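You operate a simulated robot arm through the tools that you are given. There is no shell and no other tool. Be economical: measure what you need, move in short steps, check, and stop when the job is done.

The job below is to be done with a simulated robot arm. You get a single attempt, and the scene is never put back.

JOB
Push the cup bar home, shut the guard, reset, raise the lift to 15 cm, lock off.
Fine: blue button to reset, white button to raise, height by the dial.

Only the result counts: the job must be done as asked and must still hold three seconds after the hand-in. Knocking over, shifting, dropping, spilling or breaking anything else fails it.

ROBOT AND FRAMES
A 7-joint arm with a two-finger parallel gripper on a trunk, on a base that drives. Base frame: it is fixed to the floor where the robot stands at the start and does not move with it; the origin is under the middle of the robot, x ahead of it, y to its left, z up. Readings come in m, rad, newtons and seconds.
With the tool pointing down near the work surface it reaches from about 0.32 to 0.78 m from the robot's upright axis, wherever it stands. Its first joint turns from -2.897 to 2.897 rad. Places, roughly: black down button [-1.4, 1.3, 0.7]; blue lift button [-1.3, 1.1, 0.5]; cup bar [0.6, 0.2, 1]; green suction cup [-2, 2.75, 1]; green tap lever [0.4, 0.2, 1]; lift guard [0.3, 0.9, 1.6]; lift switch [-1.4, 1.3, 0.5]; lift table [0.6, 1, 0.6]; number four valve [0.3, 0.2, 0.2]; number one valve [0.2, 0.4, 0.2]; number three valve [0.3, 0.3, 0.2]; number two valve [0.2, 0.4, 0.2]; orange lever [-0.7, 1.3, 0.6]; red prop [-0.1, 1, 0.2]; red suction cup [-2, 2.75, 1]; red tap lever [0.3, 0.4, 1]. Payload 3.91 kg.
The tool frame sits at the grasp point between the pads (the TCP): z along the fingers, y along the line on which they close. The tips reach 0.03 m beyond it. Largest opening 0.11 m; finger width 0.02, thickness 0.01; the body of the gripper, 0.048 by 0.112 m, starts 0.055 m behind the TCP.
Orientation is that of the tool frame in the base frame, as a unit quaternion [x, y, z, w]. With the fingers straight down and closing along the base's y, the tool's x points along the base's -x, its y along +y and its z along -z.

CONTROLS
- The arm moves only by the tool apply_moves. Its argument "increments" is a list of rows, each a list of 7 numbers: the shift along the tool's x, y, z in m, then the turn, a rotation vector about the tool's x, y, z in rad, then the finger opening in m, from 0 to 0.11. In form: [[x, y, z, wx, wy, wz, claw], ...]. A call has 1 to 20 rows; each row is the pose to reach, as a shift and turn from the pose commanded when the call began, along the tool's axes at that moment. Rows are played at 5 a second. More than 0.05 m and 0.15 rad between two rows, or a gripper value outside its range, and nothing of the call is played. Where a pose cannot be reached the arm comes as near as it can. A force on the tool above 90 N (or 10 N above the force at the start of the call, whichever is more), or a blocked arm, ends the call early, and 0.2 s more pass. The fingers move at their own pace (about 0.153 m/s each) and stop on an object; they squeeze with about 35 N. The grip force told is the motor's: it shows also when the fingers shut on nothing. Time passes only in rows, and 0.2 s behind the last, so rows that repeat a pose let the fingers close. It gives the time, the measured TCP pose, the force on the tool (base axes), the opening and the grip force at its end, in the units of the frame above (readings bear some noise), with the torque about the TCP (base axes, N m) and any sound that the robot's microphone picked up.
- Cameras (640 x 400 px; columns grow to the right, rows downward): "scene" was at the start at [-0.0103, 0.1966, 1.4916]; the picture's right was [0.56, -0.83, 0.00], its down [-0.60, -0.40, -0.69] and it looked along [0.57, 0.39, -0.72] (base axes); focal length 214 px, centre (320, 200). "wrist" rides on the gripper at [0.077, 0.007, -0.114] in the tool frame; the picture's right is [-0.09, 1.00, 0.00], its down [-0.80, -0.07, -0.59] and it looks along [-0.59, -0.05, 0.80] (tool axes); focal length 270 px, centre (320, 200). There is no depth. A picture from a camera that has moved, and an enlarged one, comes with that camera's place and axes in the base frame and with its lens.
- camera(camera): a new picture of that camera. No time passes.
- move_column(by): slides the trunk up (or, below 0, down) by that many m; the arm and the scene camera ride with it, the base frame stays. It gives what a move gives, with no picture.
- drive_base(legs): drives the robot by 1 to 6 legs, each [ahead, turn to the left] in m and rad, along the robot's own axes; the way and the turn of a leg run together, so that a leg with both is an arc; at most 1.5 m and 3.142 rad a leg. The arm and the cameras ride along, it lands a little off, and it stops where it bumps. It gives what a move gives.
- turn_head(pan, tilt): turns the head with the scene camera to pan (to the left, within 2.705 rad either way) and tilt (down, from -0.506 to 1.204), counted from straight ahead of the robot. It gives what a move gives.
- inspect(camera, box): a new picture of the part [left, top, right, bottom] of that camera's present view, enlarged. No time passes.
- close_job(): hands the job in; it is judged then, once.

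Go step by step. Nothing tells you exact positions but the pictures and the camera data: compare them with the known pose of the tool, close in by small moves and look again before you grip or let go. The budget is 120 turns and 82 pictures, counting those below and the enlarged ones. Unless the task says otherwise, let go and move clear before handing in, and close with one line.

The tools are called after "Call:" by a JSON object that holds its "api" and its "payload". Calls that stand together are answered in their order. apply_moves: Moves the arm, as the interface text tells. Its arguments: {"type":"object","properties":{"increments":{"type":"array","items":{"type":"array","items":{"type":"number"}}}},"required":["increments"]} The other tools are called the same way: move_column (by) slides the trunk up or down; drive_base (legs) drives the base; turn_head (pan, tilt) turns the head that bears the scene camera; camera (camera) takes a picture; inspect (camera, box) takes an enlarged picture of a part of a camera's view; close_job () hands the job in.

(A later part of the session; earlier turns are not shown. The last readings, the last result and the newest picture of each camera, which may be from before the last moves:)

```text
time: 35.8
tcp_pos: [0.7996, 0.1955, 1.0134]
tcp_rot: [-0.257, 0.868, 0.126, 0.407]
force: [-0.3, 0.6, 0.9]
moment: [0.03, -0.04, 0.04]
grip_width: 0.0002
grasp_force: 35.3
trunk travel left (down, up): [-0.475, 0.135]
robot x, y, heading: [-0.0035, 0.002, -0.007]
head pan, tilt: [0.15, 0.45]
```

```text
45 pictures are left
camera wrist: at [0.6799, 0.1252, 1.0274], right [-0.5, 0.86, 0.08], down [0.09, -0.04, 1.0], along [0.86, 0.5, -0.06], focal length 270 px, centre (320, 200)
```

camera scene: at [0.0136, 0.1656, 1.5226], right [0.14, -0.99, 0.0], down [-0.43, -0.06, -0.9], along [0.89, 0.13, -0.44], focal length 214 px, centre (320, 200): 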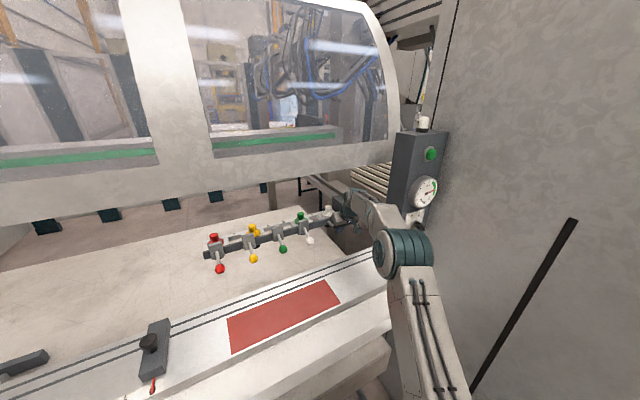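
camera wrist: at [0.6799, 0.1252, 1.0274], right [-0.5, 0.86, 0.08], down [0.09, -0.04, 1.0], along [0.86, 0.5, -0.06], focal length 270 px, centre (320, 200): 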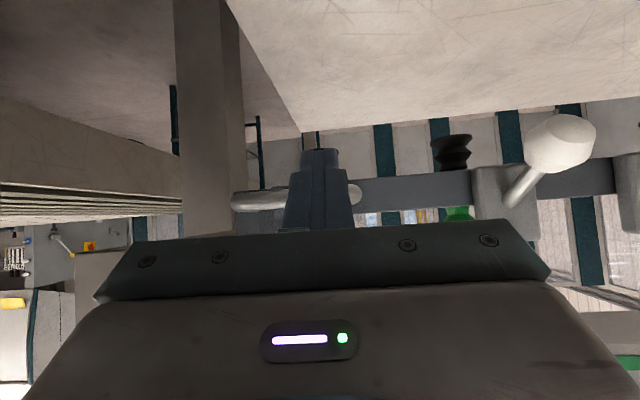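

The finger still faces the handle. Pushing on with this flatter tool.

Call:
{"api": "apply_moves", "payload": {"increments": [[-0.0127, 0, 0.0154, 0, 0, 0, 0.0], [-0.0255, 0, 0.0308, 0, 0, 0, 0.0], [-0.0382, 0, 0.0462, 0, 0, 0, 0.0], [-0.0478, 0, 0.0578, 0, 0, 0, 0.0], [-0.0573, 0, 0.0693, 0, 0, 0, 0.0], [-0.0637, 0, 0.077, 0, 0, 0, 0.0], [-0.07, 0, 0.0847, 0, 0, 0, 0.0]]}}

Call:
{"api": "camera", "payload": {"camera": "scene"}}

```text
time: 36.9
tcp_pos: [0.8572, 0.2272, 1.004]
tcp_rot: [-0.258, 0.876, 0.122, 0.39]
force: [-39.5, -21.0, 10.0]
moment: [0.29, -0.32, 0.67]
grip_width: 0.0002
grasp_force: 35.0
trunk travel left (down, up): [-0.475, 0.135]
robot x, y, heading: [-0.007, -0.0018, -0.02]
head pan, tilt: [0.15, 0.45]
stopped in row 5: the force on the tool passed its limit at 196 N (the readings are from after the stop); the commanded pose is now the measured one
```

```text
44 pictures are left
camera scene: at [0.0055, 0.1625, 1.5237], right [0.13, -0.99, 0.0], down [-0.43, -0.05, -0.9], along [0.9, 0.12, -0.43], focal length 214 px, centre (320, 200)
```

scene: 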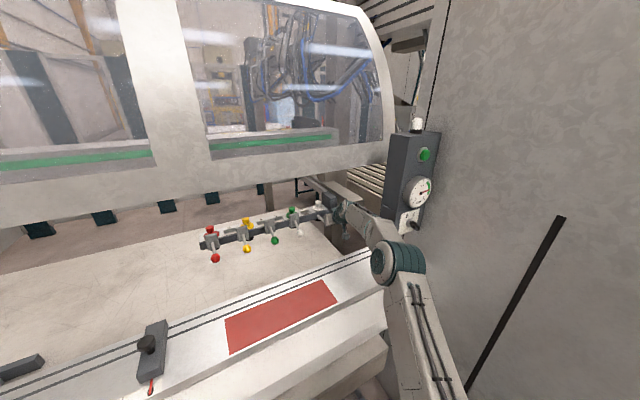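

At 196 N on the fingertip with negligible body torque, the bar hit its end stop. I'll retract along the same path and check it.

Call:
{"api": "apply_moves", "payload": {"increments": [[0.02, 0, -0.0224, 0, 0, 0, 0.0], [0.0285, 0, -0.0618, 0, 0, 0, 0.0], [0.0369, 0, -0.1012, 0, 0, 0, 0.0], [0.0454, 0, -0.1406, 0, 0, 0, 0.0], [0.0538, 0, -0.18, 0, 0, 0, 0.0], [0.0622, 0, -0.2194, 0, 0, 0, 0.0], [0.074, 0, -0.2626, 0, 0, 0, 0.0], [0.0858, 0, -0.3057, 0, 0, 0, 0.0], [0.0976, 0, -0.3488, 0, 0, 0, 0.0], [0.0976, 0, -0.3488, 0, 0, 0, 0.0]]}}

Call:
{"api": "turn_head", "payload": {"pan": 0.35, "tilt": 0.5}}

Call:
{"api": "inspect", "payload": {"camera": "scene", "box": [200, 110, 480, 285]}}

```text
time: 39.1
tcp_pos: [0.5902, 0.053, 1.1578]
tcp_rot: [-0.258, 0.876, 0.123, 0.389]
force: [0.7, 0.2, -0.3]
moment: [0.01, 0.02, 0.01]
grip_width: 0.0
grasp_force: 35.3
trunk travel left (down, up): [-0.475, 0.135]
robot x, y, heading: [0.0015, -0.0032, -0.016]
head pan, tilt: [0.15, 0.45]
```

```text
time: 39.8
tcp_pos: [0.5903, 0.0531, 1.1569]
tcp_rot: [-0.257, 0.876, 0.122, 0.389]
force: [-0.1, 0.1, 0.6]
moment: [0.0, 0.01, -0.03]
grip_width: 0.0
grasp_force: 34.7
trunk travel left (down, up): [-0.475, 0.135]
robot x, y, heading: [-0.0035, 0.001, -0.02]
head pan, tilt: [0.351, 0.499]
```

```text
2.29 times, centred on (340, 198) of scene
camera zoom: at [0.0083, 0.1832, 1.5182], right [0.33, -0.94, 0.0], down [-0.45, -0.16, -0.88], along [0.83, 0.29, -0.48], focal length 490 px, centre (274, 206)
```

zoom: 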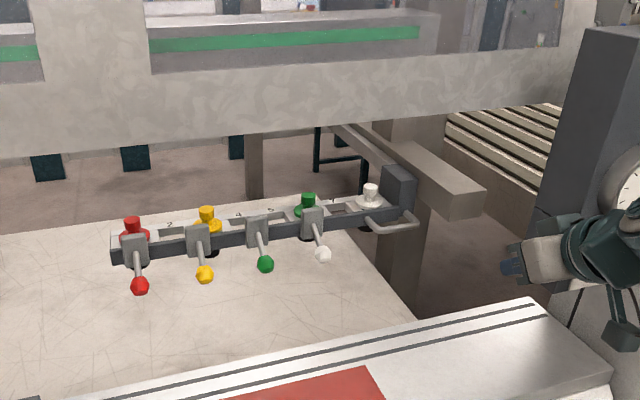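

The bar is in at its stop with taps and cups undisturbed. Now I tuck the arm upright in front of the machine before driving left toward the guard handle (about [0.09, 1.02, 1.35]).

Call:
{"api": "apply_moves", "payload": {"increments": [[0.0133, 0, -0.0305, 0, 0, 0, 0.0], [0.04, 0, -0.07, 0, 0.12, 0, 0.0], [0.06, 0, -0.105, 0, 0.25, 0, 0.0], [0.075, 0, -0.14, 0, 0.38, 0, 0.0], [0.09, 0, -0.17, 0, 0.5, 0, 0.0], [0.09, 0, -0.18, 0, 0.62, 0, 0.0], [0.09, 0, -0.18, 0, 0.74, 0, 0.0], [0.09, 0, -0.18, 0, 0.84, 0, 0.0], [0.09, 0, -0.18, 0, 0.84, 0, 0.0]]}}

Call:
{"api": "turn_head", "payload": {"pan": 1.6, "tilt": 1.1}}

Call:
{"api": "camera", "payload": {"camera": "scene"}}

```text
time: 41.8
tcp_pos: [0.4288, -0.0552, 1.2092]
tcp_rot: [-0.284, 0.959, 0.006, -0.002]
force: [0.4, 0.0, -0.8]
moment: [-0.02, 0.01, 0.0]
grip_width: 0.0
grasp_force: 35.4
trunk travel left (down, up): [-0.475, 0.135]
robot x, y, heading: [-0.0017, 0.0036, -0.017]
head pan, tilt: [0.351, 0.499]
```

```text
time: 43.2
tcp_pos: [0.4291, -0.0551, 1.2097]
tcp_rot: [-0.284, 0.959, 0.007, -0.002]
force: [-0.8, -0.7, -0.5]
moment: [0.01, -0.01, 0.0]
grip_width: 0.0
grasp_force: 34.9
trunk travel left (down, up): [-0.475, 0.135]
robot x, y, heading: [-0.0001, 0.0009, -0.016]
head pan, tilt: [1.6, 1.1]
```

```text
42 pictures are left
camera scene: at [-0.0784, 0.2169, 1.4705], right [1.0, 0.01, 0.0], down [0.01, -0.89, -0.45], along [-0.01, 0.45, -0.89], focal length 214 px, centre (320, 200)
```

scene: 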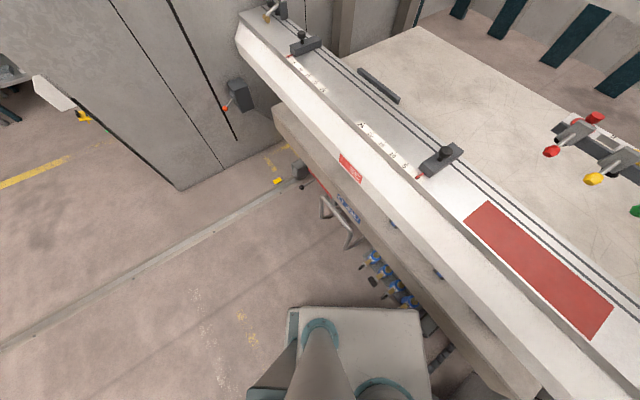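

The floor beside the machine is clear. I'll back off 0.2 m, turn to run parallel with the machine, and drive left about 0.65 m, ending with the machine on my right.

Call:
{"api": "drive_base", "payload": {"legs": [[-0.2, 0], [0, 2.031], [0.65, 0], [0, 0.15]]}}

Call:
{"api": "turn_head", "payload": {"pan": -1.4, "tilt": 0.3}}

Call:
{"api": "camera", "payload": {"camera": "scene"}}

Call:
{"api": "turn_head", "payload": {"pan": 0.2, "tilt": 0.7}}

Call:
{"api": "camera", "payload": {"camera": "scene"}}

```text
time: 53.5
tcp_pos: [-0.6704, 0.9755, 1.2097]
tcp_rot: [0.981, -0.195, -0.002, 0.008]
force: [0.2, -0.3, 0.4]
moment: [-0.04, 0.0, 0.02]
grip_width: 0.0001
grasp_force: 34.9
trunk travel left (down, up): [-0.475, 0.135]
robot x, y, heading: [-0.4723, 0.5826, 2.156]
head pan, tilt: [1.6, 1.1]
```

```text
time: 56.1
tcp_pos: [-0.6705, 0.975, 1.2105]
tcp_rot: [0.981, -0.195, -0.001, 0.007]
force: [0.4, 0.2, -0.5]
moment: [0.01, -0.02, -0.01]
grip_width: 0.0
grasp_force: 35.1
trunk travel left (down, up): [-0.475, 0.135]
robot x, y, heading: [-0.4687, 0.5849, 2.157]
head pan, tilt: [-1.4, 0.3]
```

```text
41 pictures are left
camera scene: at [-0.4864, 0.5051, 1.5366], right [0.69, -0.73, 0.0], down [-0.22, -0.2, -0.96], along [0.69, 0.66, -0.3], focal length 214 px, centre (320, 200)
```

scene: 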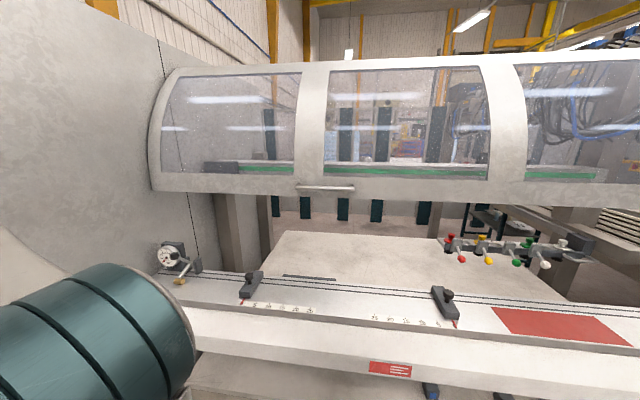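

```text
time: 57.8
tcp_pos: [-0.6697, 0.9743, 1.2096]
tcp_rot: [0.981, -0.195, -0.002, 0.007]
force: [-0.1, 0.5, -1.2]
moment: [-0.05, -0.02, 0.03]
grip_width: 0.0001
grasp_force: 34.4
trunk travel left (down, up): [-0.475, 0.135]
robot x, y, heading: [-0.4742, 0.5842, 2.156]
head pan, tilt: [0.201, 0.7]
```

```text
40 pictures are left
camera scene: at [-0.6144, 0.5012, 1.5005], right [0.71, 0.71, 0.0], down [0.46, -0.46, -0.77], along [-0.54, 0.54, -0.64], focal length 214 px, centre (320, 200)
```

scene: 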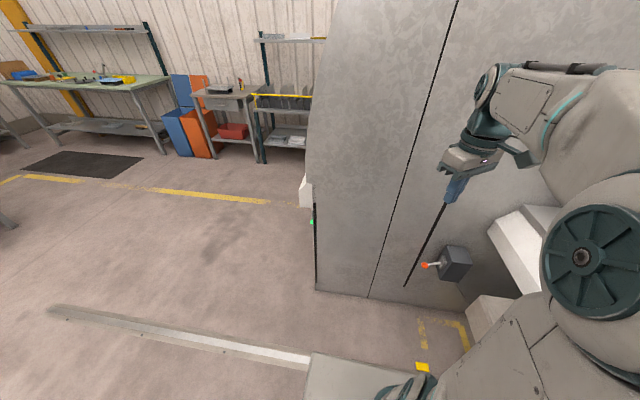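

The handle triangulates to [0.08, 1.02, 1.35] consistently, 0.7 m to my right. I swing the arm around to the right, tool facing down, ending in front of the handle.

Call:
{"api": "apply_moves", "payload": {"increments": [[0.0272, -0.0286, -0.01, 0, 0, 0.1437, 0], [0.0569, -0.055, -0.02, 0, 0, 0.2875, 0], [0.0888, -0.0787, -0.03, 0, 0, 0.431, 0], [0.1224, -0.0995, -0.04, 0, 0, 0.575, 0], [0.158, -0.1169, -0.05, 0, 0, 0.7187, 0], [0.195, -0.131, -0.06, 0, 0, 0.8624, 0], [0.2328, -0.1417, -0.07, 0, 0, 1.006, 0], [0.2719, -0.1493, -0.08, 0, 0, 1.15, 0], [0.3115, -0.153, -0.09, 0, 0, 1.2936, 0], [0.3515, -0.1534, -0.1, 0, 0, 1.437, 0], [0.3909, -0.1499, -0.11, 0, 0, 1.581, 0], [0.4294, -0.1431, -0.12, 0, 0, 1.725, 0], [0.4682, -0.1332, -0.13, 0, 0, 1.868, 0], [0.5054, -0.1193, -0.14, 0, 0, 2.012, 0], [0.5407, -0.1021, -0.15, 0, 0, 2.156, 0], [0.5407, -0.1021, -0.15, 0, 0, 2.156, 0]]}}

Call:
{"api": "turn_head", "payload": {"pan": -1.3, "tilt": 0.35}}

Call:
{"api": "camera", "payload": {"camera": "scene"}}

Call:
{"api": "camera", "payload": {"camera": "wrist"}}

```text
time: 61.2
tcp_pos: [-0.1295, 0.8659, 1.3595]
tcp_rot: [-0.291, 0.957, -0.005, -0.005]
force: [-0.4, 0.5, -0.1]
moment: [-0.02, -0.03, 0.02]
grip_width: 0.0
grasp_force: 35.2
trunk travel left (down, up): [-0.475, 0.135]
robot x, y, heading: [-0.4685, 0.5842, 2.155]
head pan, tilt: [0.201, 0.7]
```

```text
time: 62.8
tcp_pos: [-0.1299, 0.8654, 1.3586]
tcp_rot: [-0.293, 0.956, -0.005, -0.004]
force: [-0.4, 0.1, 0.5]
moment: [0.0, 0.04, 0.0]
grip_width: 0.0001
grasp_force: 35.4
trunk travel left (down, up): [-0.475, 0.135]
robot x, y, heading: [-0.4715, 0.5861, 2.151]
head pan, tilt: [-1.3, 0.351]
```

```text
39 pictures are left
camera scene: at [-0.4931, 0.5114, 1.5319], right [0.76, -0.66, 0.0], down [-0.23, -0.26, -0.94], along [0.62, 0.71, -0.34], focal length 214 px, centre (320, 200)
```

scene: 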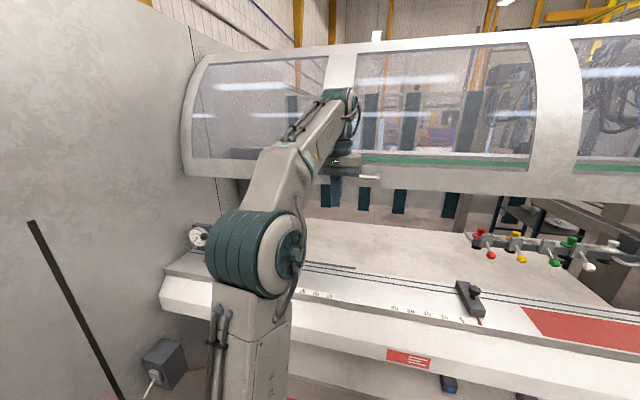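

```text
38 pictures are left
camera wrist: at [-0.1966, 0.8293, 1.4743], right [-0.48, 0.88, -0.01], down [0.71, 0.4, 0.59], along [0.52, 0.28, -0.81], focal length 270 px, centre (320, 200)
```

wrist: 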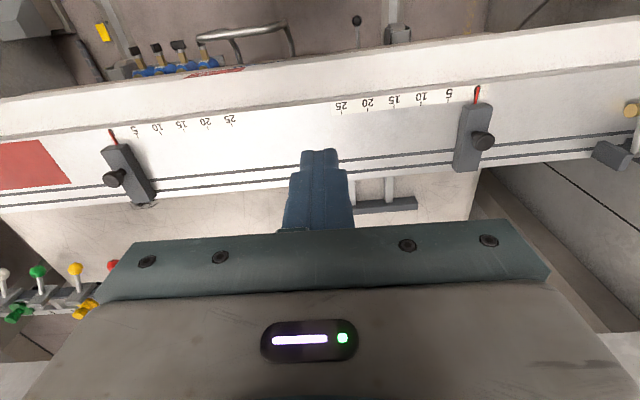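

I'm 0.26 m in front of the handle. I'll tilt the fingers forward, rise above handle level and move over it, then check before pressing down.

Call:
{"api": "apply_moves", "payload": {"increments": [[0, 0, -0.03, 0, -0.12, 0, 0], [0, 0.005, -0.06, 0, -0.25, 0, 0], [-0.02, 0.01, -0.08, 0, -0.38, 0, 0], [-0.06, 0.01, -0.08, 0, -0.5, 0, 0], [-0.1, 0.01, -0.08, 0, -0.5, 0, 0], [-0.14, 0.01, -0.08, 0, -0.5, 0, 0], [-0.18, 0.01, -0.08, 0, -0.5, 0, 0], [-0.21, 0.01, -0.08, 0, -0.5, 0, 0], [-0.21, 0.01, -0.08, 0, -0.5, 0, 0]]}}

Call:
{"api": "camera", "payload": {"camera": "wrist"}}

Call:
{"api": "inspect", "payload": {"camera": "scene", "box": [260, 80, 460, 240]}}

```text
time: 64.8
tcp_pos: [-0.0177, 0.9712, 1.3911]
tcp_rot: [-0.284, 0.928, 0.067, 0.231]
force: [-0.2, 0.8, -0.6]
moment: [-0.01, 0.0, 0.02]
grip_width: 0.0002
grasp_force: 34.4
out of reach, approached as far as the arm can: row 5, 6, 7, 8, 9
trunk travel left (down, up): [-0.475, 0.135]
robot x, y, heading: [-0.4694, 0.5857, 2.15]
head pan, tilt: [-1.3, 0.351]
```

```text
37 pictures are left
camera wrist: at [-0.1229, 0.9079, 1.4567], right [-0.49, 0.87, 0.03], down [0.39, 0.19, 0.9], along [0.78, 0.46, -0.43], focal length 270 px, centre (320, 200)
```

wrist: 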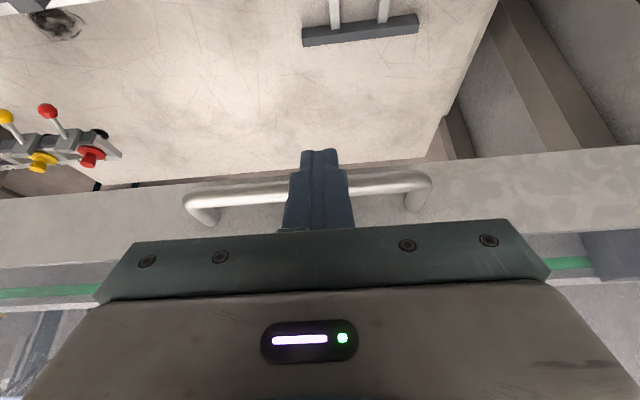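

```text
2.50 times, centred on (360, 160) of scene
camera zoom: at [-0.4922, 0.5115, 1.5319], right [0.75, -0.66, 0.0], down [-0.23, -0.26, -0.94], along [0.62, 0.71, -0.34], focal length 536 px, centre (220, 300)
```

zoom: 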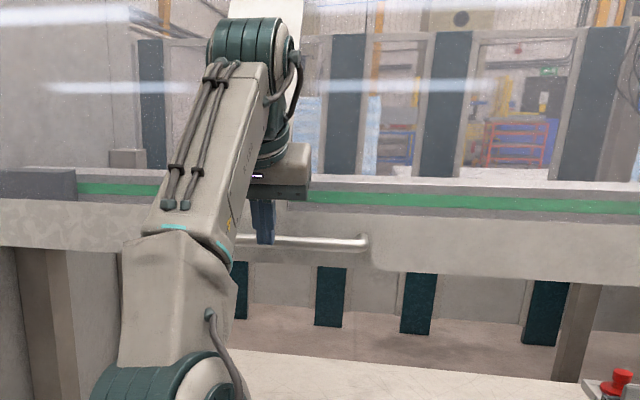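

The handle is right ahead (M-centre matches) but reach is short at this height. I raise the trunk 0.13 m so that the shoulder is higher.

Call:
{"api": "move_column", "payload": {"by": 0.13}}

Call:
{"api": "apply_moves", "payload": {"increments": [[-0.02, 0, 0.03, 0, 0, 0, 0], [-0.04, 0, 0.06, 0, 0, 0, 0], [-0.04, 0, 0.075, 0, 0, 0, 0], [-0.04, 0, 0.075, 0, 0, 0, 0]]}}

Call:
{"api": "camera", "payload": {"camera": "wrist"}}

Call:
{"api": "inspect", "payload": {"camera": "scene", "box": [260, 110, 460, 270]}}

```text
time: 66.3
tcp_pos: [-0.018, 0.9708, 1.5221]
tcp_rot: [-0.285, 0.928, 0.067, 0.231]
force: [0.2, 0.3, 0.2]
moment: [-0.01, 0.02, 0.01]
grip_width: 0.0001
grasp_force: 34.5
trunk travel left (down, up): [-0.605, 0.005]
robot x, y, heading: [-0.4735, 0.5859, 2.152]
head pan, tilt: [-1.3, 0.351]
```

```text
time: 67.3
tcp_pos: [0.0196, 1.0082, 1.4662]
tcp_rot: [-0.284, 0.928, 0.067, 0.232]
force: [0.3, 0.1, -0.1]
moment: [0.01, -0.01, 0.02]
grip_width: 0.0001
grasp_force: 34.2
out of reach, approached as far as the arm can: row 1, 2, 3, 4
trunk travel left (down, up): [-0.605, 0.005]
robot x, y, heading: [-0.4694, 0.5875, 2.153]
head pan, tilt: [-1.3, 0.351]
```

```text
35 pictures are left
camera wrist: at [-0.0855, 0.946, 1.5323], right [-0.49, 0.87, 0.03], down [0.39, 0.19, 0.9], along [0.78, 0.46, -0.43], focal length 270 px, centre (320, 200)
```

wrist: 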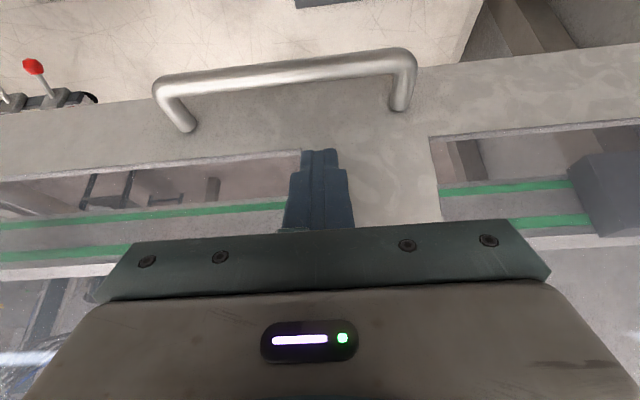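

```text
2.50 times, centred on (360, 190) of scene
camera zoom: at [-0.4948, 0.5114, 1.6619], right [0.75, -0.66, 0.0], down [-0.22, -0.26, -0.94], along [0.62, 0.71, -0.34], focal length 536 px, centre (220, 225)
```

zoom: 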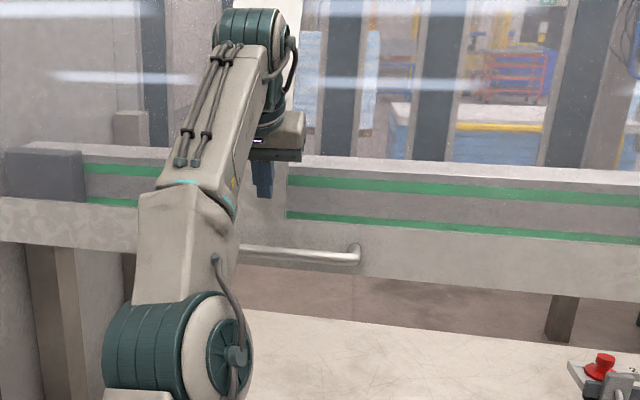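

The crossbar is at N≈0.60, z≈1.355 and my fingertips are right above it. I press down slowly.

Call:
{"api": "apply_moves", "payload": {"increments": [[0.008, -0.01, 0.029, 0, 0, 0, 0], [0.022, -0.02, 0.056, 0, 0, 0, 0], [0.031, -0.02, 0.074, 0, 0, 0, 0], [0.036, -0.02, 0.083, 0, 0, 0, 0], [0.0406, -0.02, 0.0917, 0, 0, 0, 0], [0.0452, -0.02, 0.1006, 0, 0, 0, 0], [0.0498, -0.02, 0.1095, 0, 0, 0, 0]]}}

Call:
{"api": "camera", "payload": {"camera": "wrist"}}

```text
time: 68.9
tcp_pos: [0.038, 0.9955, 1.3458]
tcp_rot: [-0.286, 0.928, 0.067, 0.23]
force: [-0.2, -0.1, 0.1]
moment: [0.0, 0.0, -0.01]
grip_width: 0.0
grasp_force: 35.4
trunk travel left (down, up): [-0.605, 0.005]
robot x, y, heading: [-0.47, 0.5884, 2.154]
head pan, tilt: [-1.3, 0.351]
```

```text
33 pictures are left
camera wrist: at [-0.0676, 0.9327, 1.4107], right [-0.49, 0.87, 0.03], down [0.39, 0.19, 0.9], along [0.78, 0.46, -0.43], focal length 270 px, centre (320, 200)
```

wrist: 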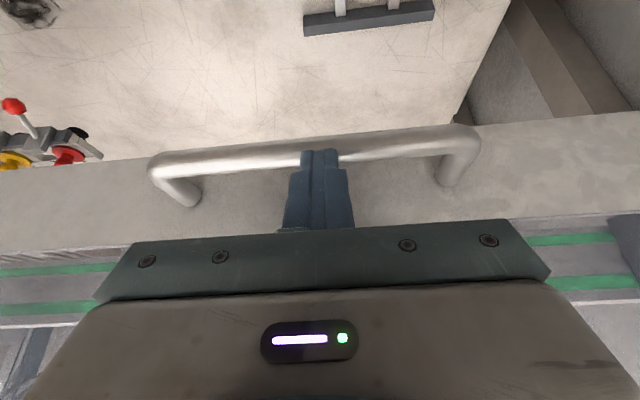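

The guard moved down 4 cm with practically no force, going vertically (N unchanged). Continuing down.

Call:
{"api": "apply_moves", "payload": {"increments": [[0.0092, 0, 0.0177, 0, 0, 0, 0], [0.0185, 0, 0.0355, 0, 0, 0, 0], [0.0277, 0, 0.0532, 0, 0, 0, 0], [0.037, 0, 0.071, 0, 0, 0, 0], [0.0462, 0, 0.0887, 0, 0, 0, 0], [0.0554, 0, 0.1064, 0, 0, 0, 0]]}}

Call:
{"api": "camera", "payload": {"camera": "wrist"}}

```text
time: 70.3
tcp_pos: [0.0414, 0.996, 1.2244]
tcp_rot: [-0.285, 0.928, 0.067, 0.23]
force: [0.8, 0.7, 0.1]
moment: [-0.02, 0.03, 0.01]
grip_width: 0.0001
grasp_force: 35.2
trunk travel left (down, up): [-0.605, 0.005]
robot x, y, heading: [-0.4707, 0.5846, 2.159]
head pan, tilt: [-1.3, 0.351]
```

```text
32 pictures are left
camera wrist: at [-0.0638, 0.9338, 1.2897], right [-0.49, 0.87, 0.03], down [0.39, 0.19, 0.9], along [0.78, 0.46, -0.43], focal length 270 px, centre (320, 200)
```

wrist: 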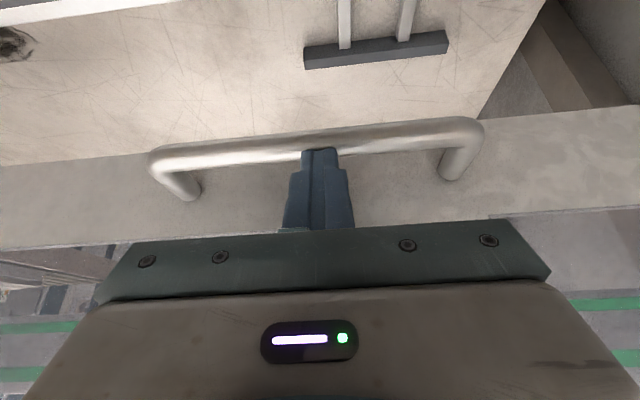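

It follows well; the bar drifts a little outward so I bias 8 mm toward me while continuing down.

Call:
{"api": "apply_moves", "payload": {"increments": [[0.0127, 0, 0.0159, 0, 0, 0, 0], [0.0238, 0, 0.0327, 0, 0, 0, 0], [0.0348, 0, 0.0495, 0, 0, 0, 0], [0.0441, 0, 0.0673, 0, 0, 0, 0], [0.0533, 0, 0.085, 0, 0, 0, 0]]}}

Call:
{"api": "camera", "payload": {"camera": "wrist"}}

```text
time: 71.5
tcp_pos: [0.0334, 0.9905, 1.1257]
tcp_rot: [-0.284, 0.928, 0.066, 0.231]
force: [0.4, 0.6, -0.1]
moment: [0.02, 0.01, -0.01]
grip_width: 0.0
grasp_force: 34.6
trunk travel left (down, up): [-0.605, 0.005]
robot x, y, heading: [-0.4696, 0.5893, 2.155]
head pan, tilt: [-1.3, 0.351]
```

```text
31 pictures are left
camera wrist: at [-0.0722, 0.9275, 1.1911], right [-0.49, 0.87, 0.03], down [0.39, 0.19, 0.9], along [0.78, 0.46, -0.44], focal length 270 px, centre (320, 200)
```

wrist: 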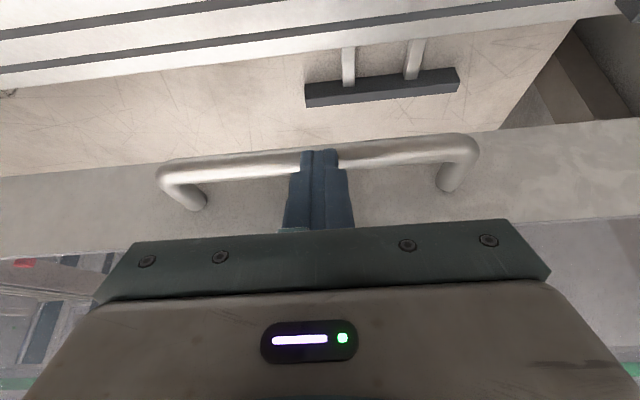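

Handle now at about z 1.10. Continuing down until it stops.

Call:
{"api": "apply_moves", "payload": {"increments": [[0.0092, 0, 0.0177, 0, 0, 0, 0], [0.0185, 0, 0.0355, 0, 0, 0, 0], [0.0277, 0, 0.0532, 0, 0, 0, 0], [0.037, 0, 0.071, 0, 0, 0, 0], [0.0439, 0, 0.0843, 0, 0, 0, 0], [0.0508, 0, 0.0976, 0, 0, 0, 0]]}}

Call:
{"api": "camera", "payload": {"camera": "wrist"}}

Call:
{"api": "camera", "payload": {"camera": "scene"}}

```text
time: 72.9
tcp_pos: [0.0331, 0.9892, 1.0327]
tcp_rot: [-0.283, 0.925, 0.07, 0.244]
force: [-9.4, -3.9, 62.2]
moment: [0.89, -0.61, -0.07]
grip_width: 0.0001
grasp_force: 34.8
trunk travel left (down, up): [-0.605, 0.005]
robot x, y, heading: [-0.4715, 0.5853, 2.152]
head pan, tilt: [-1.3, 0.351]
```

```text
30 pictures are left
camera wrist: at [-0.0733, 0.9247, 1.0935], right [-0.49, 0.87, 0.04], down [0.37, 0.17, 0.91], along [0.79, 0.46, -0.41], focal length 270 px, centre (320, 200)
```

wrist: 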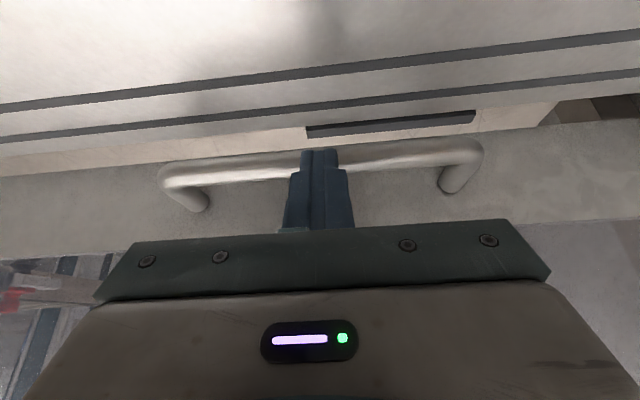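

```text
29 pictures are left
camera scene: at [-0.5018, 0.5051, 1.6629], right [0.76, -0.66, 0.0], down [-0.22, -0.26, -0.94], along [0.62, 0.71, -0.34], focal length 214 px, centre (320, 200)
```

scene: 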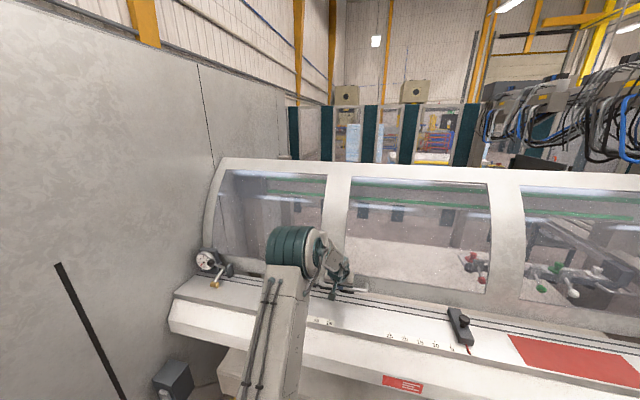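

Reaction of 62 N: the guard has reached its stop. I'll press slightly more to be sure it's fully shut.

Call:
{"api": "apply_moves", "payload": {"increments": [[0.0023, 0, 0.0044, 0, 0, 0, 0], [0.0046, 0, 0.0089, 0, 0, 0, 0], [0.0046, 0, 0.0089, 0, 0, 0, 0]]}}

Call:
{"api": "inspect", "payload": {"camera": "scene", "box": [300, 240, 500, 360]}}

```text
time: 73.7
tcp_pos: [0.0337, 0.9883, 1.0313]
tcp_rot: [-0.283, 0.923, 0.074, 0.251]
force: [-1.2, 1.1, 76.9]
moment: [1.22, -1.12, -0.11]
grip_width: 0.0002
grasp_force: 35.1
trunk travel left (down, up): [-0.605, 0.005]
robot x, y, heading: [-0.4699, 0.5877, 2.154]
head pan, tilt: [-1.3, 0.351]
```

```text
3.20 times, centred on (400, 300) of scene
camera zoom: at [-0.5224, 0.491, 1.6625], right [0.75, -0.66, 0.01], down [-0.21, -0.25, -0.95], along [0.62, 0.71, -0.32], focal length 686 px, centre (64, -120)
```

zoom: 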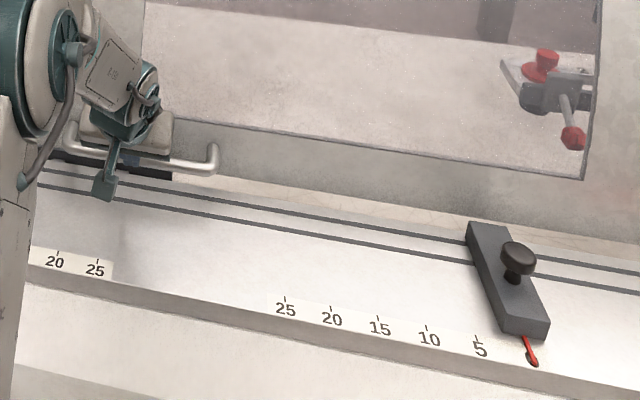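

The guard sits at its stop. I retract the arm up and back, tool upright again, and then look at the control area.

Call:
{"api": "apply_moves", "payload": {"increments": [[-0.0144, 0, -0.0263, 0, 0, 0, 0], [-0.0025, 0, -0.0671, 0, 0, 0, 0], [0.0231, 0, -0.1038, 0, 0, 0, 0], [0.0486, 0, -0.1406, 0, 0.12, 0, 0], [0.0741, 0, -0.1774, 0, 0.25, 0, 0], [0.0996, 0, -0.2141, 0, 0.38, 0, 0], [0.125, 0, -0.251, 0, 0.5, 0, 0], [0.125, 0, -0.251, 0, 0.5, 0, 0]]}}

Call:
{"api": "turn_head", "payload": {"pan": -0.1, "tilt": 0.6}}

Call:
{"api": "camera", "payload": {"camera": "scene"}}

```text
time: 75.5
tcp_pos: [-0.1552, 0.8654, 1.1689]
tcp_rot: [-0.293, 0.956, -0.005, -0.006]
force: [0.0, 0.6, 0.2]
moment: [-0.01, 0.02, 0.01]
grip_width: 0.0002
grasp_force: 34.4
trunk travel left (down, up): [-0.605, 0.005]
robot x, y, heading: [-0.4729, 0.5865, 2.157]
head pan, tilt: [-1.3, 0.351]
```

```text
time: 76.9
tcp_pos: [-0.1562, 0.8644, 1.1697]
tcp_rot: [-0.292, 0.956, -0.005, -0.004]
force: [0.2, 0.1, 0.5]
moment: [0.0, -0.01, -0.01]
grip_width: 0.0001
grasp_force: 35.1
trunk travel left (down, up): [-0.605, 0.005]
robot x, y, heading: [-0.4675, 0.589, 2.154]
head pan, tilt: [-0.099, 0.6]
```

```text
27 pictures are left
camera scene: at [-0.5954, 0.5193, 1.6391], right [0.89, 0.47, 0.0], down [0.26, -0.5, -0.83], along [-0.38, 0.73, -0.56], focal length 214 px, centre (320, 200)
```

scene: 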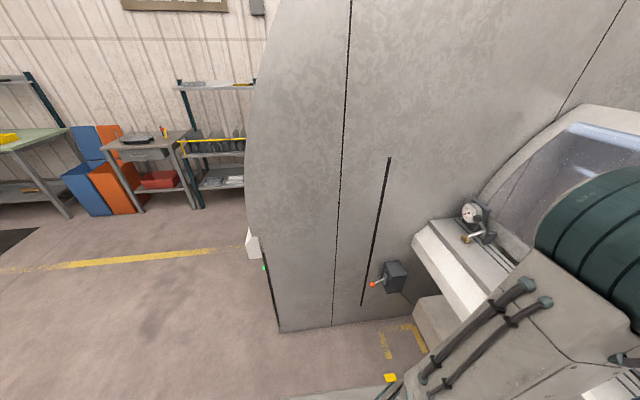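

I see the dial at the left end of the table and a box with an orange-tipped lever; the lift controls are around the panel corner. I zoom on the dial, then drive round.

Call:
{"api": "inspect", "payload": {"camera": "scene", "box": [360, 180, 520, 300]}}

```text
3.33 times, centred on (440, 240) of scene
camera zoom: at [-0.5954, 0.5193, 1.6391], right [0.89, 0.47, 0.0], down [0.26, -0.5, -0.83], along [-0.38, 0.73, -0.56], focal length 715 px, centre (-80, 67)
```

zoom: 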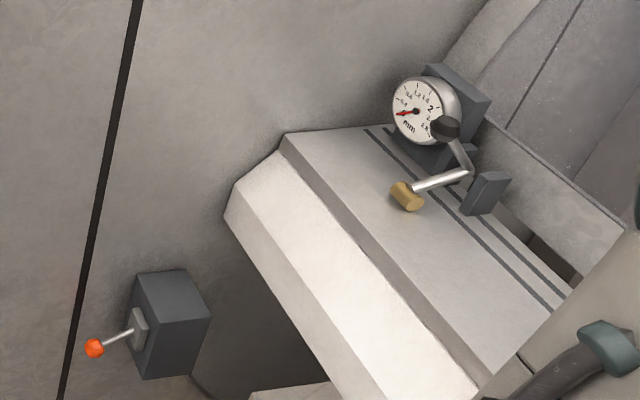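

That dial is a millimetre gauge with a crank, not the height dial. I'll drive away from the machine, then along it to stand facing-parallel to the corner panel with the lift controls on my right.

Call:
{"api": "drive_base", "payload": {"legs": [[0, 1.575], [1.03, 0], [0, -1.571], [0.85, 0]]}}

Call:
{"api": "turn_head", "payload": {"pan": -1.4, "tilt": 0.9}}

Call:
{"api": "camera", "payload": {"camera": "scene"}}

```text
time: 93.9
tcp_pos: [-1.4581, 1.0407, 1.1696]
tcp_rot: [-0.276, 0.961, -0.005, -0.005]
force: [-0.1, -0.2, 0.3]
moment: [0.03, -0.03, 0.0]
grip_width: 0.0001
grasp_force: 34.9
trunk travel left (down, up): [-0.605, 0.005]
robot x, y, heading: [-1.7818, 0.7722, 2.125]
head pan, tilt: [-0.099, 0.6]
```

```text
time: 95.3
tcp_pos: [-1.4584, 1.0404, 1.17]
tcp_rot: [-0.276, 0.961, -0.004, -0.005]
force: [0.1, 1.2, 0.8]
moment: [0.01, -0.02, 0.01]
grip_width: 0.0
grasp_force: 34.9
trunk travel left (down, up): [-0.605, 0.005]
robot x, y, heading: [-1.7822, 0.7705, 2.128]
head pan, tilt: [-1.4, 0.901]
```

```text
25 pictures are left
camera scene: at [-1.8127, 0.6798, 1.6144], right [0.66, -0.75, 0.0], down [-0.59, -0.52, -0.62], along [0.47, 0.41, -0.78], focal length 214 px, centre (320, 200)
```

scene: 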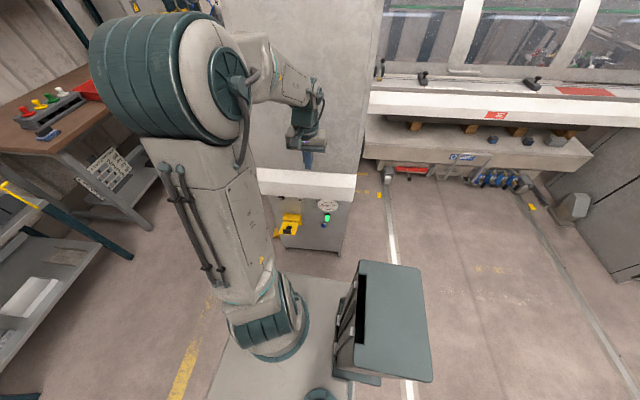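

Now I see the control panel under a canopy strip at the corner: a green light, buttons and a yellow switch. Zooming in.

Call:
{"api": "inspect", "payload": {"camera": "scene", "box": [250, 160, 370, 260]}}

```text
4.00 times, centred on (310, 210) of scene
camera zoom: at [-1.8127, 0.6798, 1.6144], right [0.66, -0.75, 0.0], down [-0.59, -0.52, -0.62], along [0.47, 0.41, -0.78], focal length 858 px, centre (360, 160)
```

zoom: 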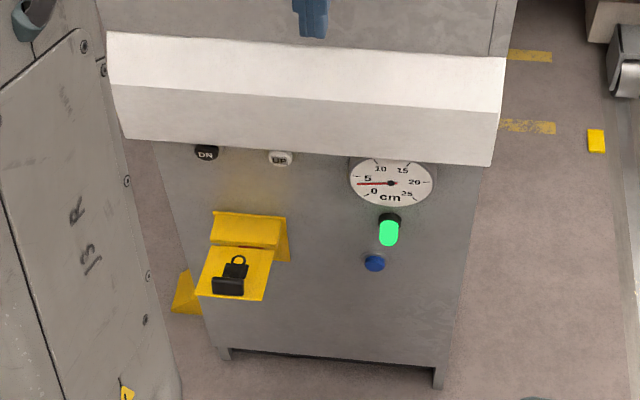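

The panel has DN (black), UP (white), a cm dial (reads ~5), green lamp, blue button and a yellow lock-off. I pull the arm back, then lower the trunk for a closer look.

Call:
{"api": "apply_moves", "payload": {"increments": [[0.04, 0, 0, 0, 0, 0, 0], [0.08, 0, 0, 0, 0, 0, 0], [0.08, 0, 0, 0, 0, 0, 0]]}}

Call:
{"api": "move_column", "payload": {"by": -0.5}}

Call:
{"api": "turn_head", "payload": {"pan": -1.45, "tilt": 0.65}}

Call:
{"api": "camera", "payload": {"camera": "scene"}}

Call:
{"api": "camera", "payload": {"camera": "wrist"}}

```text
time: 96.2
tcp_pos: [-1.5266, 1.0002, 1.1694]
tcp_rot: [-0.277, 0.961, -0.006, -0.005]
force: [0.3, 0.6, 0.8]
moment: [-0.03, 0.0, 0.03]
grip_width: 0.0002
grasp_force: 34.8
trunk travel left (down, up): [-0.605, 0.005]
robot x, y, heading: [-1.7787, 0.7735, 2.124]
head pan, tilt: [-1.4, 0.901]
```

```text
refused: -0.5 is not a number from -0.4 to 0.4
```

```text
time: 96.9
tcp_pos: [-1.5242, 1.0002, 1.17]
tcp_rot: [-0.276, 0.961, -0.005, -0.005]
force: [-0.7, 0.0, -1.7]
moment: [0.02, 0.0, 0.0]
grip_width: 0.0001
grasp_force: 35.2
trunk travel left (down, up): [-0.605, 0.005]
robot x, y, heading: [-1.78, 0.7728, 2.121]
head pan, tilt: [-1.45, 0.649]
```

```text
23 pictures are left
camera scene: at [-1.8015, 0.6838, 1.6348], right [0.62, -0.78, 0.0], down [-0.47, -0.38, -0.8], along [0.62, 0.5, -0.61], focal length 214 px, centre (320, 200)
```

scene: 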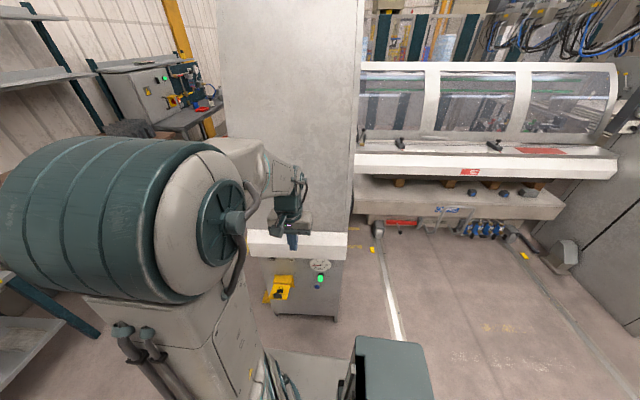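

```text
22 pictures are left
camera wrist: at [-1.5937, 0.9658, 1.2855], right [-0.46, 0.89, -0.01], down [0.72, 0.37, 0.58], along [0.52, 0.26, -0.81], focal length 270 px, centre (320, 200)
```

wrist: 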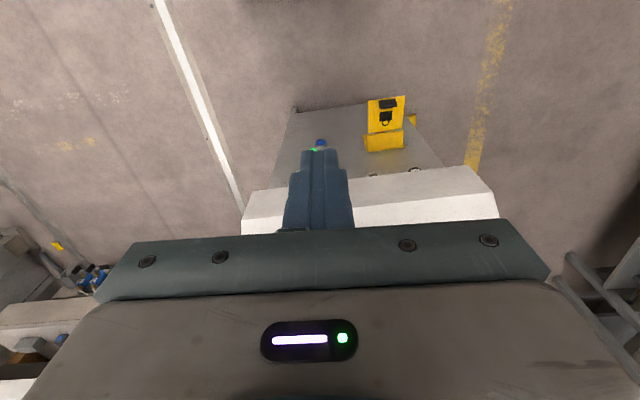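

Canopy underside is ~z 0.83 and buttons are just under it, so I'll need a near-horizontal tool. I shift the base ~0.12 m farther from the panel for room, and lower the trunk.

Call:
{"api": "drive_base", "payload": {"legs": [[0, 0.44], [0.3, 0], [0, -0.4], [-0.2, 0]]}}

Call:
{"api": "move_column", "payload": {"by": -0.4}}

```text
time: 102.6
tcp_pos: [-1.6732, 1.0078, 1.1694]
tcp_rot: [-0.297, 0.955, -0.006, -0.005]
force: [0.5, -0.3, -0.8]
moment: [0.05, 0.01, -0.01]
grip_width: 0.0001
grasp_force: 34.8
trunk travel left (down, up): [-0.605, 0.005]
robot x, y, heading: [-1.9231, 0.7732, 2.164]
head pan, tilt: [-1.45, 0.649]
```

```text
time: 106.5
tcp_pos: [-1.6741, 1.0086, 0.7696]
tcp_rot: [-0.297, 0.955, -0.005, -0.005]
force: [0.8, 0.2, 0.0]
moment: [0.01, 0.0, 0.03]
grip_width: 0.0
grasp_force: 35.3
trunk travel left (down, up): [-0.205, 0.405]
robot x, y, heading: [-1.9203, 0.7711, 2.166]
head pan, tilt: [-1.45, 0.649]
```

Now I bring the tool toward the blue button, tilting the fingers forward to near-horizontal on the way.

Call:
{"api": "apply_moves", "payload": {"increments": [[-0.025, -0.014, 0.017, 0, -0.133, 0, 0], [-0.05, -0.029, 0.033, 0, -0.267, 0, 0], [-0.075, -0.043, 0.05, 0, -0.4, 0, 0], [-0.1, -0.058, 0.067, 0, -0.533, 0, 0], [-0.125, -0.072, 0.083, 0, -0.667, 0, 0], [-0.15, -0.087, 0.1, 0, -0.8, 0, 0], [-0.175, -0.101, 0.117, 0, -0.933, 0, 0], [-0.2, -0.116, 0.133, 0, -1.067, 0, 0], [-0.22, -0.13, 0.15, 0, -1.2, 0, 0], [-0.22, -0.13, 0.15, 0, -1.2, 0, 0]]}}

Call:
{"api": "camera", "payload": {"camera": "wrist"}}

Call:
{"api": "turn_head", "payload": {"pan": -1.3, "tilt": 0.6}}

Call:
{"api": "camera", "payload": {"camera": "scene"}}

```text
time: 108.7
tcp_pos: [-1.4189, 1.0241, 0.6183]
tcp_rot: [-0.249, 0.791, 0.163, 0.535]
force: [0.0, -0.2, 0.8]
moment: [-0.03, -0.01, -0.02]
grip_width: 0.0
grasp_force: 34.8
out of reach, approached as far as the arm can: row 5
trunk travel left (down, up): [-0.205, 0.405]
robot x, y, heading: [-1.9168, 0.7664, 2.163]
head pan, tilt: [-1.45, 0.649]
```

```text
21 pictures are left
camera wrist: at [-1.534, 0.953, 0.5894], right [-0.54, 0.84, 0.07], down [-0.17, -0.2, 0.97], along [0.82, 0.51, 0.25], focal length 270 px, centre (320, 200)
```

wrist: 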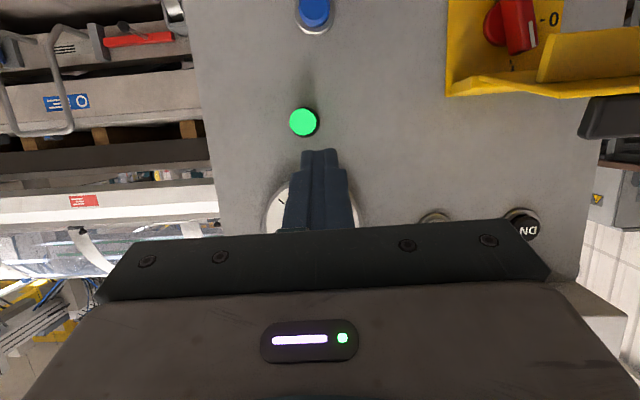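

```text
time: 109.4
tcp_pos: [-1.4189, 1.0253, 0.6186]
tcp_rot: [-0.248, 0.791, 0.163, 0.535]
force: [0.4, 0.0, 0.2]
moment: [-0.02, -0.02, 0.0]
grip_width: 0.0002
grasp_force: 34.7
trunk travel left (down, up): [-0.205, 0.405]
robot x, y, heading: [-1.9171, 0.7708, 2.164]
head pan, tilt: [-1.3, 0.6]
```

```text
20 pictures are left
camera scene: at [-1.9438, 0.691, 1.2391], right [0.76, -0.65, 0.0], down [-0.37, -0.43, -0.82], along [0.54, 0.63, -0.57], focal length 214 px, centre (320, 200)
```

scene: 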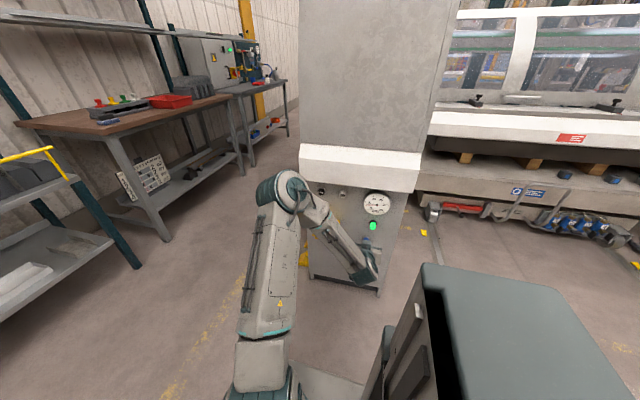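

Triangulated: blue button at N −0.416, M 1.644, z 0.468; UP at M 1.773, z 0.709; the red rotary switch is inside the yellow box. I go down level with blue and press it gently.

Call:
{"api": "apply_moves", "payload": {"increments": [[0.043, 0, 0.017, 0, 0, 0, 0], [0.085, 0, 0.035, 0, 0, 0, 0], [0.128, 0, 0.052, 0, 0, 0, 0], [0.113, 0, 0.089, 0, 0, 0, 0], [0.098, 0, 0.126, 0, 0, 0, 0], [0.0829, 0, 0.163, 0, 0, 0, 0], [0.0754, 0, 0.182, 0, 0, 0, 0]]}}

Call:
{"api": "camera", "payload": {"camera": "wrist"}}

```text
time: 111.0
tcp_pos: [-1.3025, 1.1046, 0.4805]
tcp_rot: [-0.249, 0.791, 0.163, 0.535]
force: [0.4, -1.1, 0.2]
moment: [-0.02, 0.0, 0.01]
grip_width: 0.0001
grasp_force: 34.8
trunk travel left (down, up): [-0.205, 0.405]
robot x, y, heading: [-1.92, 0.7707, 2.167]
head pan, tilt: [-1.3, 0.6]
```

```text
19 pictures are left
camera wrist: at [-1.4184, 1.0315, 0.4523], right [-0.54, 0.84, 0.07], down [-0.17, -0.2, 0.97], along [0.83, 0.51, 0.25], focal length 270 px, centre (320, 200)
```

wrist: 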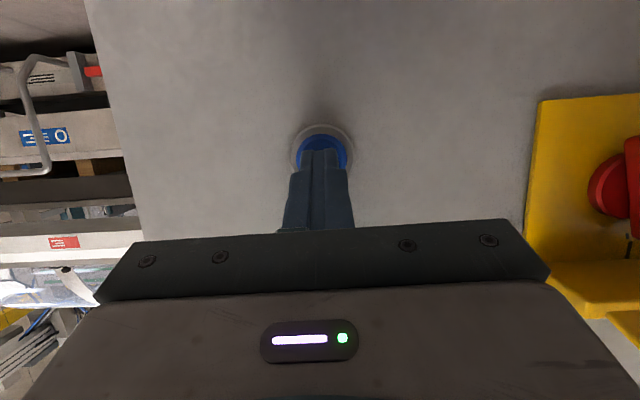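

The fingertip is lined up on the blue button; pressing in small steps and then backing off.

Call:
{"api": "apply_moves", "payload": {"increments": [[-0.003, 0, 0.0074, 0, 0, 0, 0], [-0.006, 0, 0.0148, 0, 0, 0, 0], [-0.0075, 0, 0.0185, 0, 0, 0, 0], [-0.009, 0, 0.0222, 0, 0, 0, 0], [-0.0105, 0, 0.026, 0, 0, 0, 0], [-0.012, 0, 0.0297, 0, 0, 0, 0], [-0.0135, 0, 0.0334, 0, 0, 0, 0]]}}

```text
time: 111.7
tcp_pos: [-1.2956, 1.1075, 0.4751]
tcp_rot: [-0.248, 0.795, 0.16, 0.53]
force: [-34.8, -19.8, 15.1]
moment: [0.12, -0.31, 0.16]
grip_width: 0.0
grasp_force: 35.3
trunk travel left (down, up): [-0.205, 0.405]
robot x, y, heading: [-1.9194, 0.768, 2.168]
head pan, tilt: [-1.3, 0.6]
heard: click
stopped in row 3: the force on the tool passed its limit at 97 N (the readings are from after the stop); the commanded pose is now the measured one
```

A click: reset pressed. Now I back off, rise, and line up with the white UP button.

Call:
{"api": "apply_moves", "payload": {"increments": [[0.0188, 0, -0.0464, 0, 0, 0, 0], [0.0376, 0, -0.0927, 0, 0, 0, 0], [-0.0041, 0, -0.1096, 0, 0, 0, 0], [-0.0458, 0, -0.1265, 0, 0, 0, 0], [-0.0875, 0, -0.1435, 0, 0, 0, 0], [-0.1293, 0, -0.1604, 0, 0, 0, 0], [-0.1663, 0, -0.1754, 0, 0, 0, 0], [-0.1895, 0.04, -0.1848, 0, 0, 0, 0], [-0.1895, 0.085, -0.1848, 0, 0, 0, 0], [-0.1895, 0.131, -0.1848, 0, 0, 0, 0], [-0.2045, 0.131, -0.1477, 0, 0, 0, 0], [-0.2158, 0.131, -0.1199, 0, 0, 0, 0]]}}

Call:
{"api": "camera", "payload": {"camera": "wrist"}}

Call:
{"api": "inspect", "payload": {"camera": "scene", "box": [290, 140, 430, 300]}}

```text
time: 114.3
tcp_pos: [-1.3891, 1.2047, 0.7231]
tcp_rot: [-0.246, 0.796, 0.159, 0.53]
force: [-0.1, -0.6, 1.1]
moment: [-0.04, -0.03, -0.02]
grip_width: 0.0
grasp_force: 35.0
trunk travel left (down, up): [-0.205, 0.405]
robot x, y, heading: [-1.9207, 0.7693, 2.165]
head pan, tilt: [-1.3, 0.6]
```

```text
18 pictures are left
camera wrist: at [-1.5052, 1.1329, 0.6959], right [-0.53, 0.84, 0.07], down [-0.16, -0.19, 0.97], along [0.83, 0.51, 0.24], focal length 270 px, centre (320, 200)
```

wrist: 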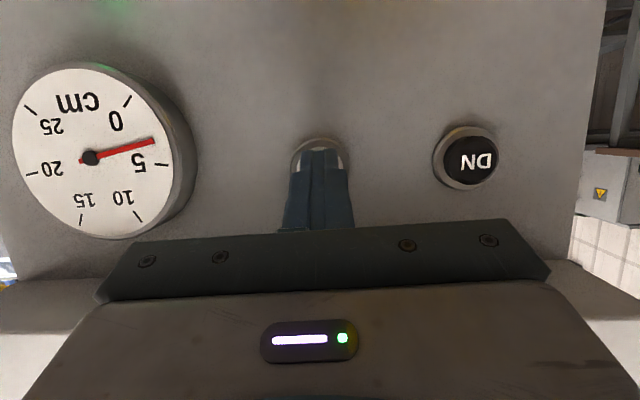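

```text
2.50 times, centred on (360, 220) of scene
camera zoom: at [-1.9442, 0.6909, 1.2391], right [0.76, -0.65, 0.0], down [-0.37, -0.43, -0.83], along [0.53, 0.63, -0.56], focal length 536 px, centre (220, 150)
```

zoom: 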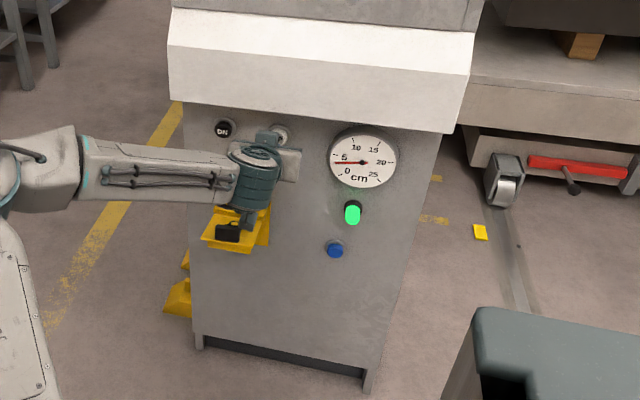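

The wrist camera sees the dial clearly (about 3.5–4 cm) and the fingertip is on UP. I press in small steps and read the dial.

Call:
{"api": "apply_moves", "payload": {"increments": [[-0.0019, 0, 0.0046, 0, 0, 0, 0], [-0.0038, 0, 0.0093, 0, 0, 0, 0], [-0.0056, 0, 0.0139, 0, 0, 0, 0], [-0.0071, 0, 0.0176, 0, 0, 0, 0]]}}

Call:
{"api": "inspect", "payload": {"camera": "wrist", "box": [0, 0, 320, 200]}}

```text
time: 115.3
tcp_pos: [-1.3738, 1.2141, 0.7194]
tcp_rot: [-0.249, 0.795, 0.16, 0.53]
force: [-5.7, -3.8, 1.8]
moment: [-0.01, -0.07, 0.01]
grip_width: 0.0001
grasp_force: 35.4
trunk travel left (down, up): [-0.205, 0.405]
robot x, y, heading: [-1.9174, 0.7696, 2.165]
head pan, tilt: [-1.3, 0.6]
heard: click
```

```text
2.00 times, centred on (160, 100) of wrist
camera zoom: at [-1.4905, 1.1425, 0.6934], right [-0.54, 0.84, 0.07], down [-0.16, -0.19, 0.97], along [0.83, 0.51, 0.24], focal length 541 px, centre (640, 400)
```

zoom: 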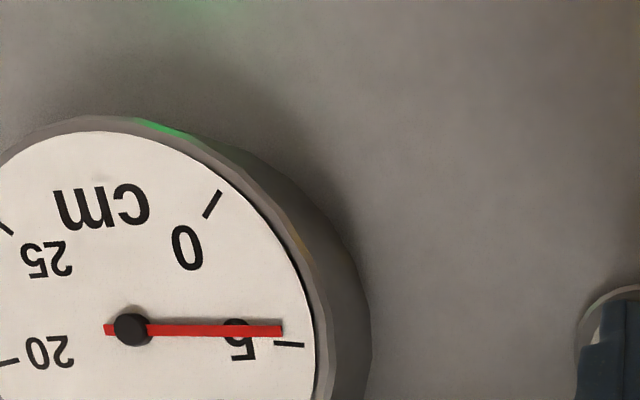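

The lift has begun to move (≈4.7 cm now). I hold the button for a short while to gauge the speed.

Call:
{"api": "apply_moves", "payload": {"increments": [[0, 0, 0, 0, 0, 0, 0], [0, 0, 0, 0, 0, 0, 0], [0, 0, 0, 0, 0, 0, 0]]}}

Call:
{"api": "inspect", "payload": {"camera": "wrist", "box": [0, 40, 320, 240]}}

```text
time: 116.1
tcp_pos: [-1.3737, 1.2139, 0.7199]
tcp_rot: [-0.249, 0.795, 0.161, 0.529]
force: [-3.7, -3.6, 1.2]
moment: [0.03, -0.04, -0.04]
grip_width: 0.0
grasp_force: 35.3
trunk travel left (down, up): [-0.205, 0.405]
robot x, y, heading: [-1.9218, 0.7697, 2.162]
head pan, tilt: [-1.3, 0.6]
```

```text
2.00 times, centred on (160, 140) of wrist
camera zoom: at [-1.4905, 1.1426, 0.6933], right [-0.54, 0.84, 0.07], down [-0.16, -0.19, 0.97], along [0.83, 0.51, 0.24], focal length 541 px, centre (640, 320)
```

zoom: 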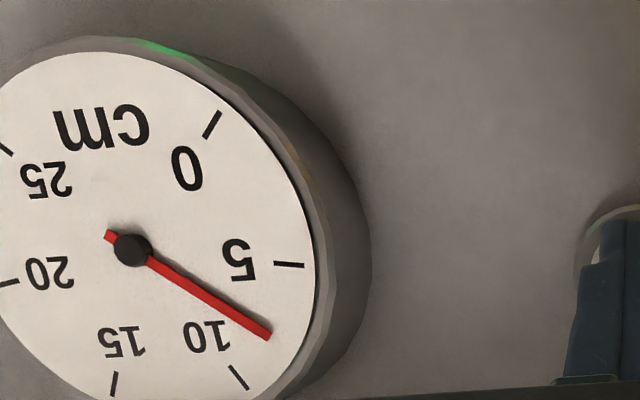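

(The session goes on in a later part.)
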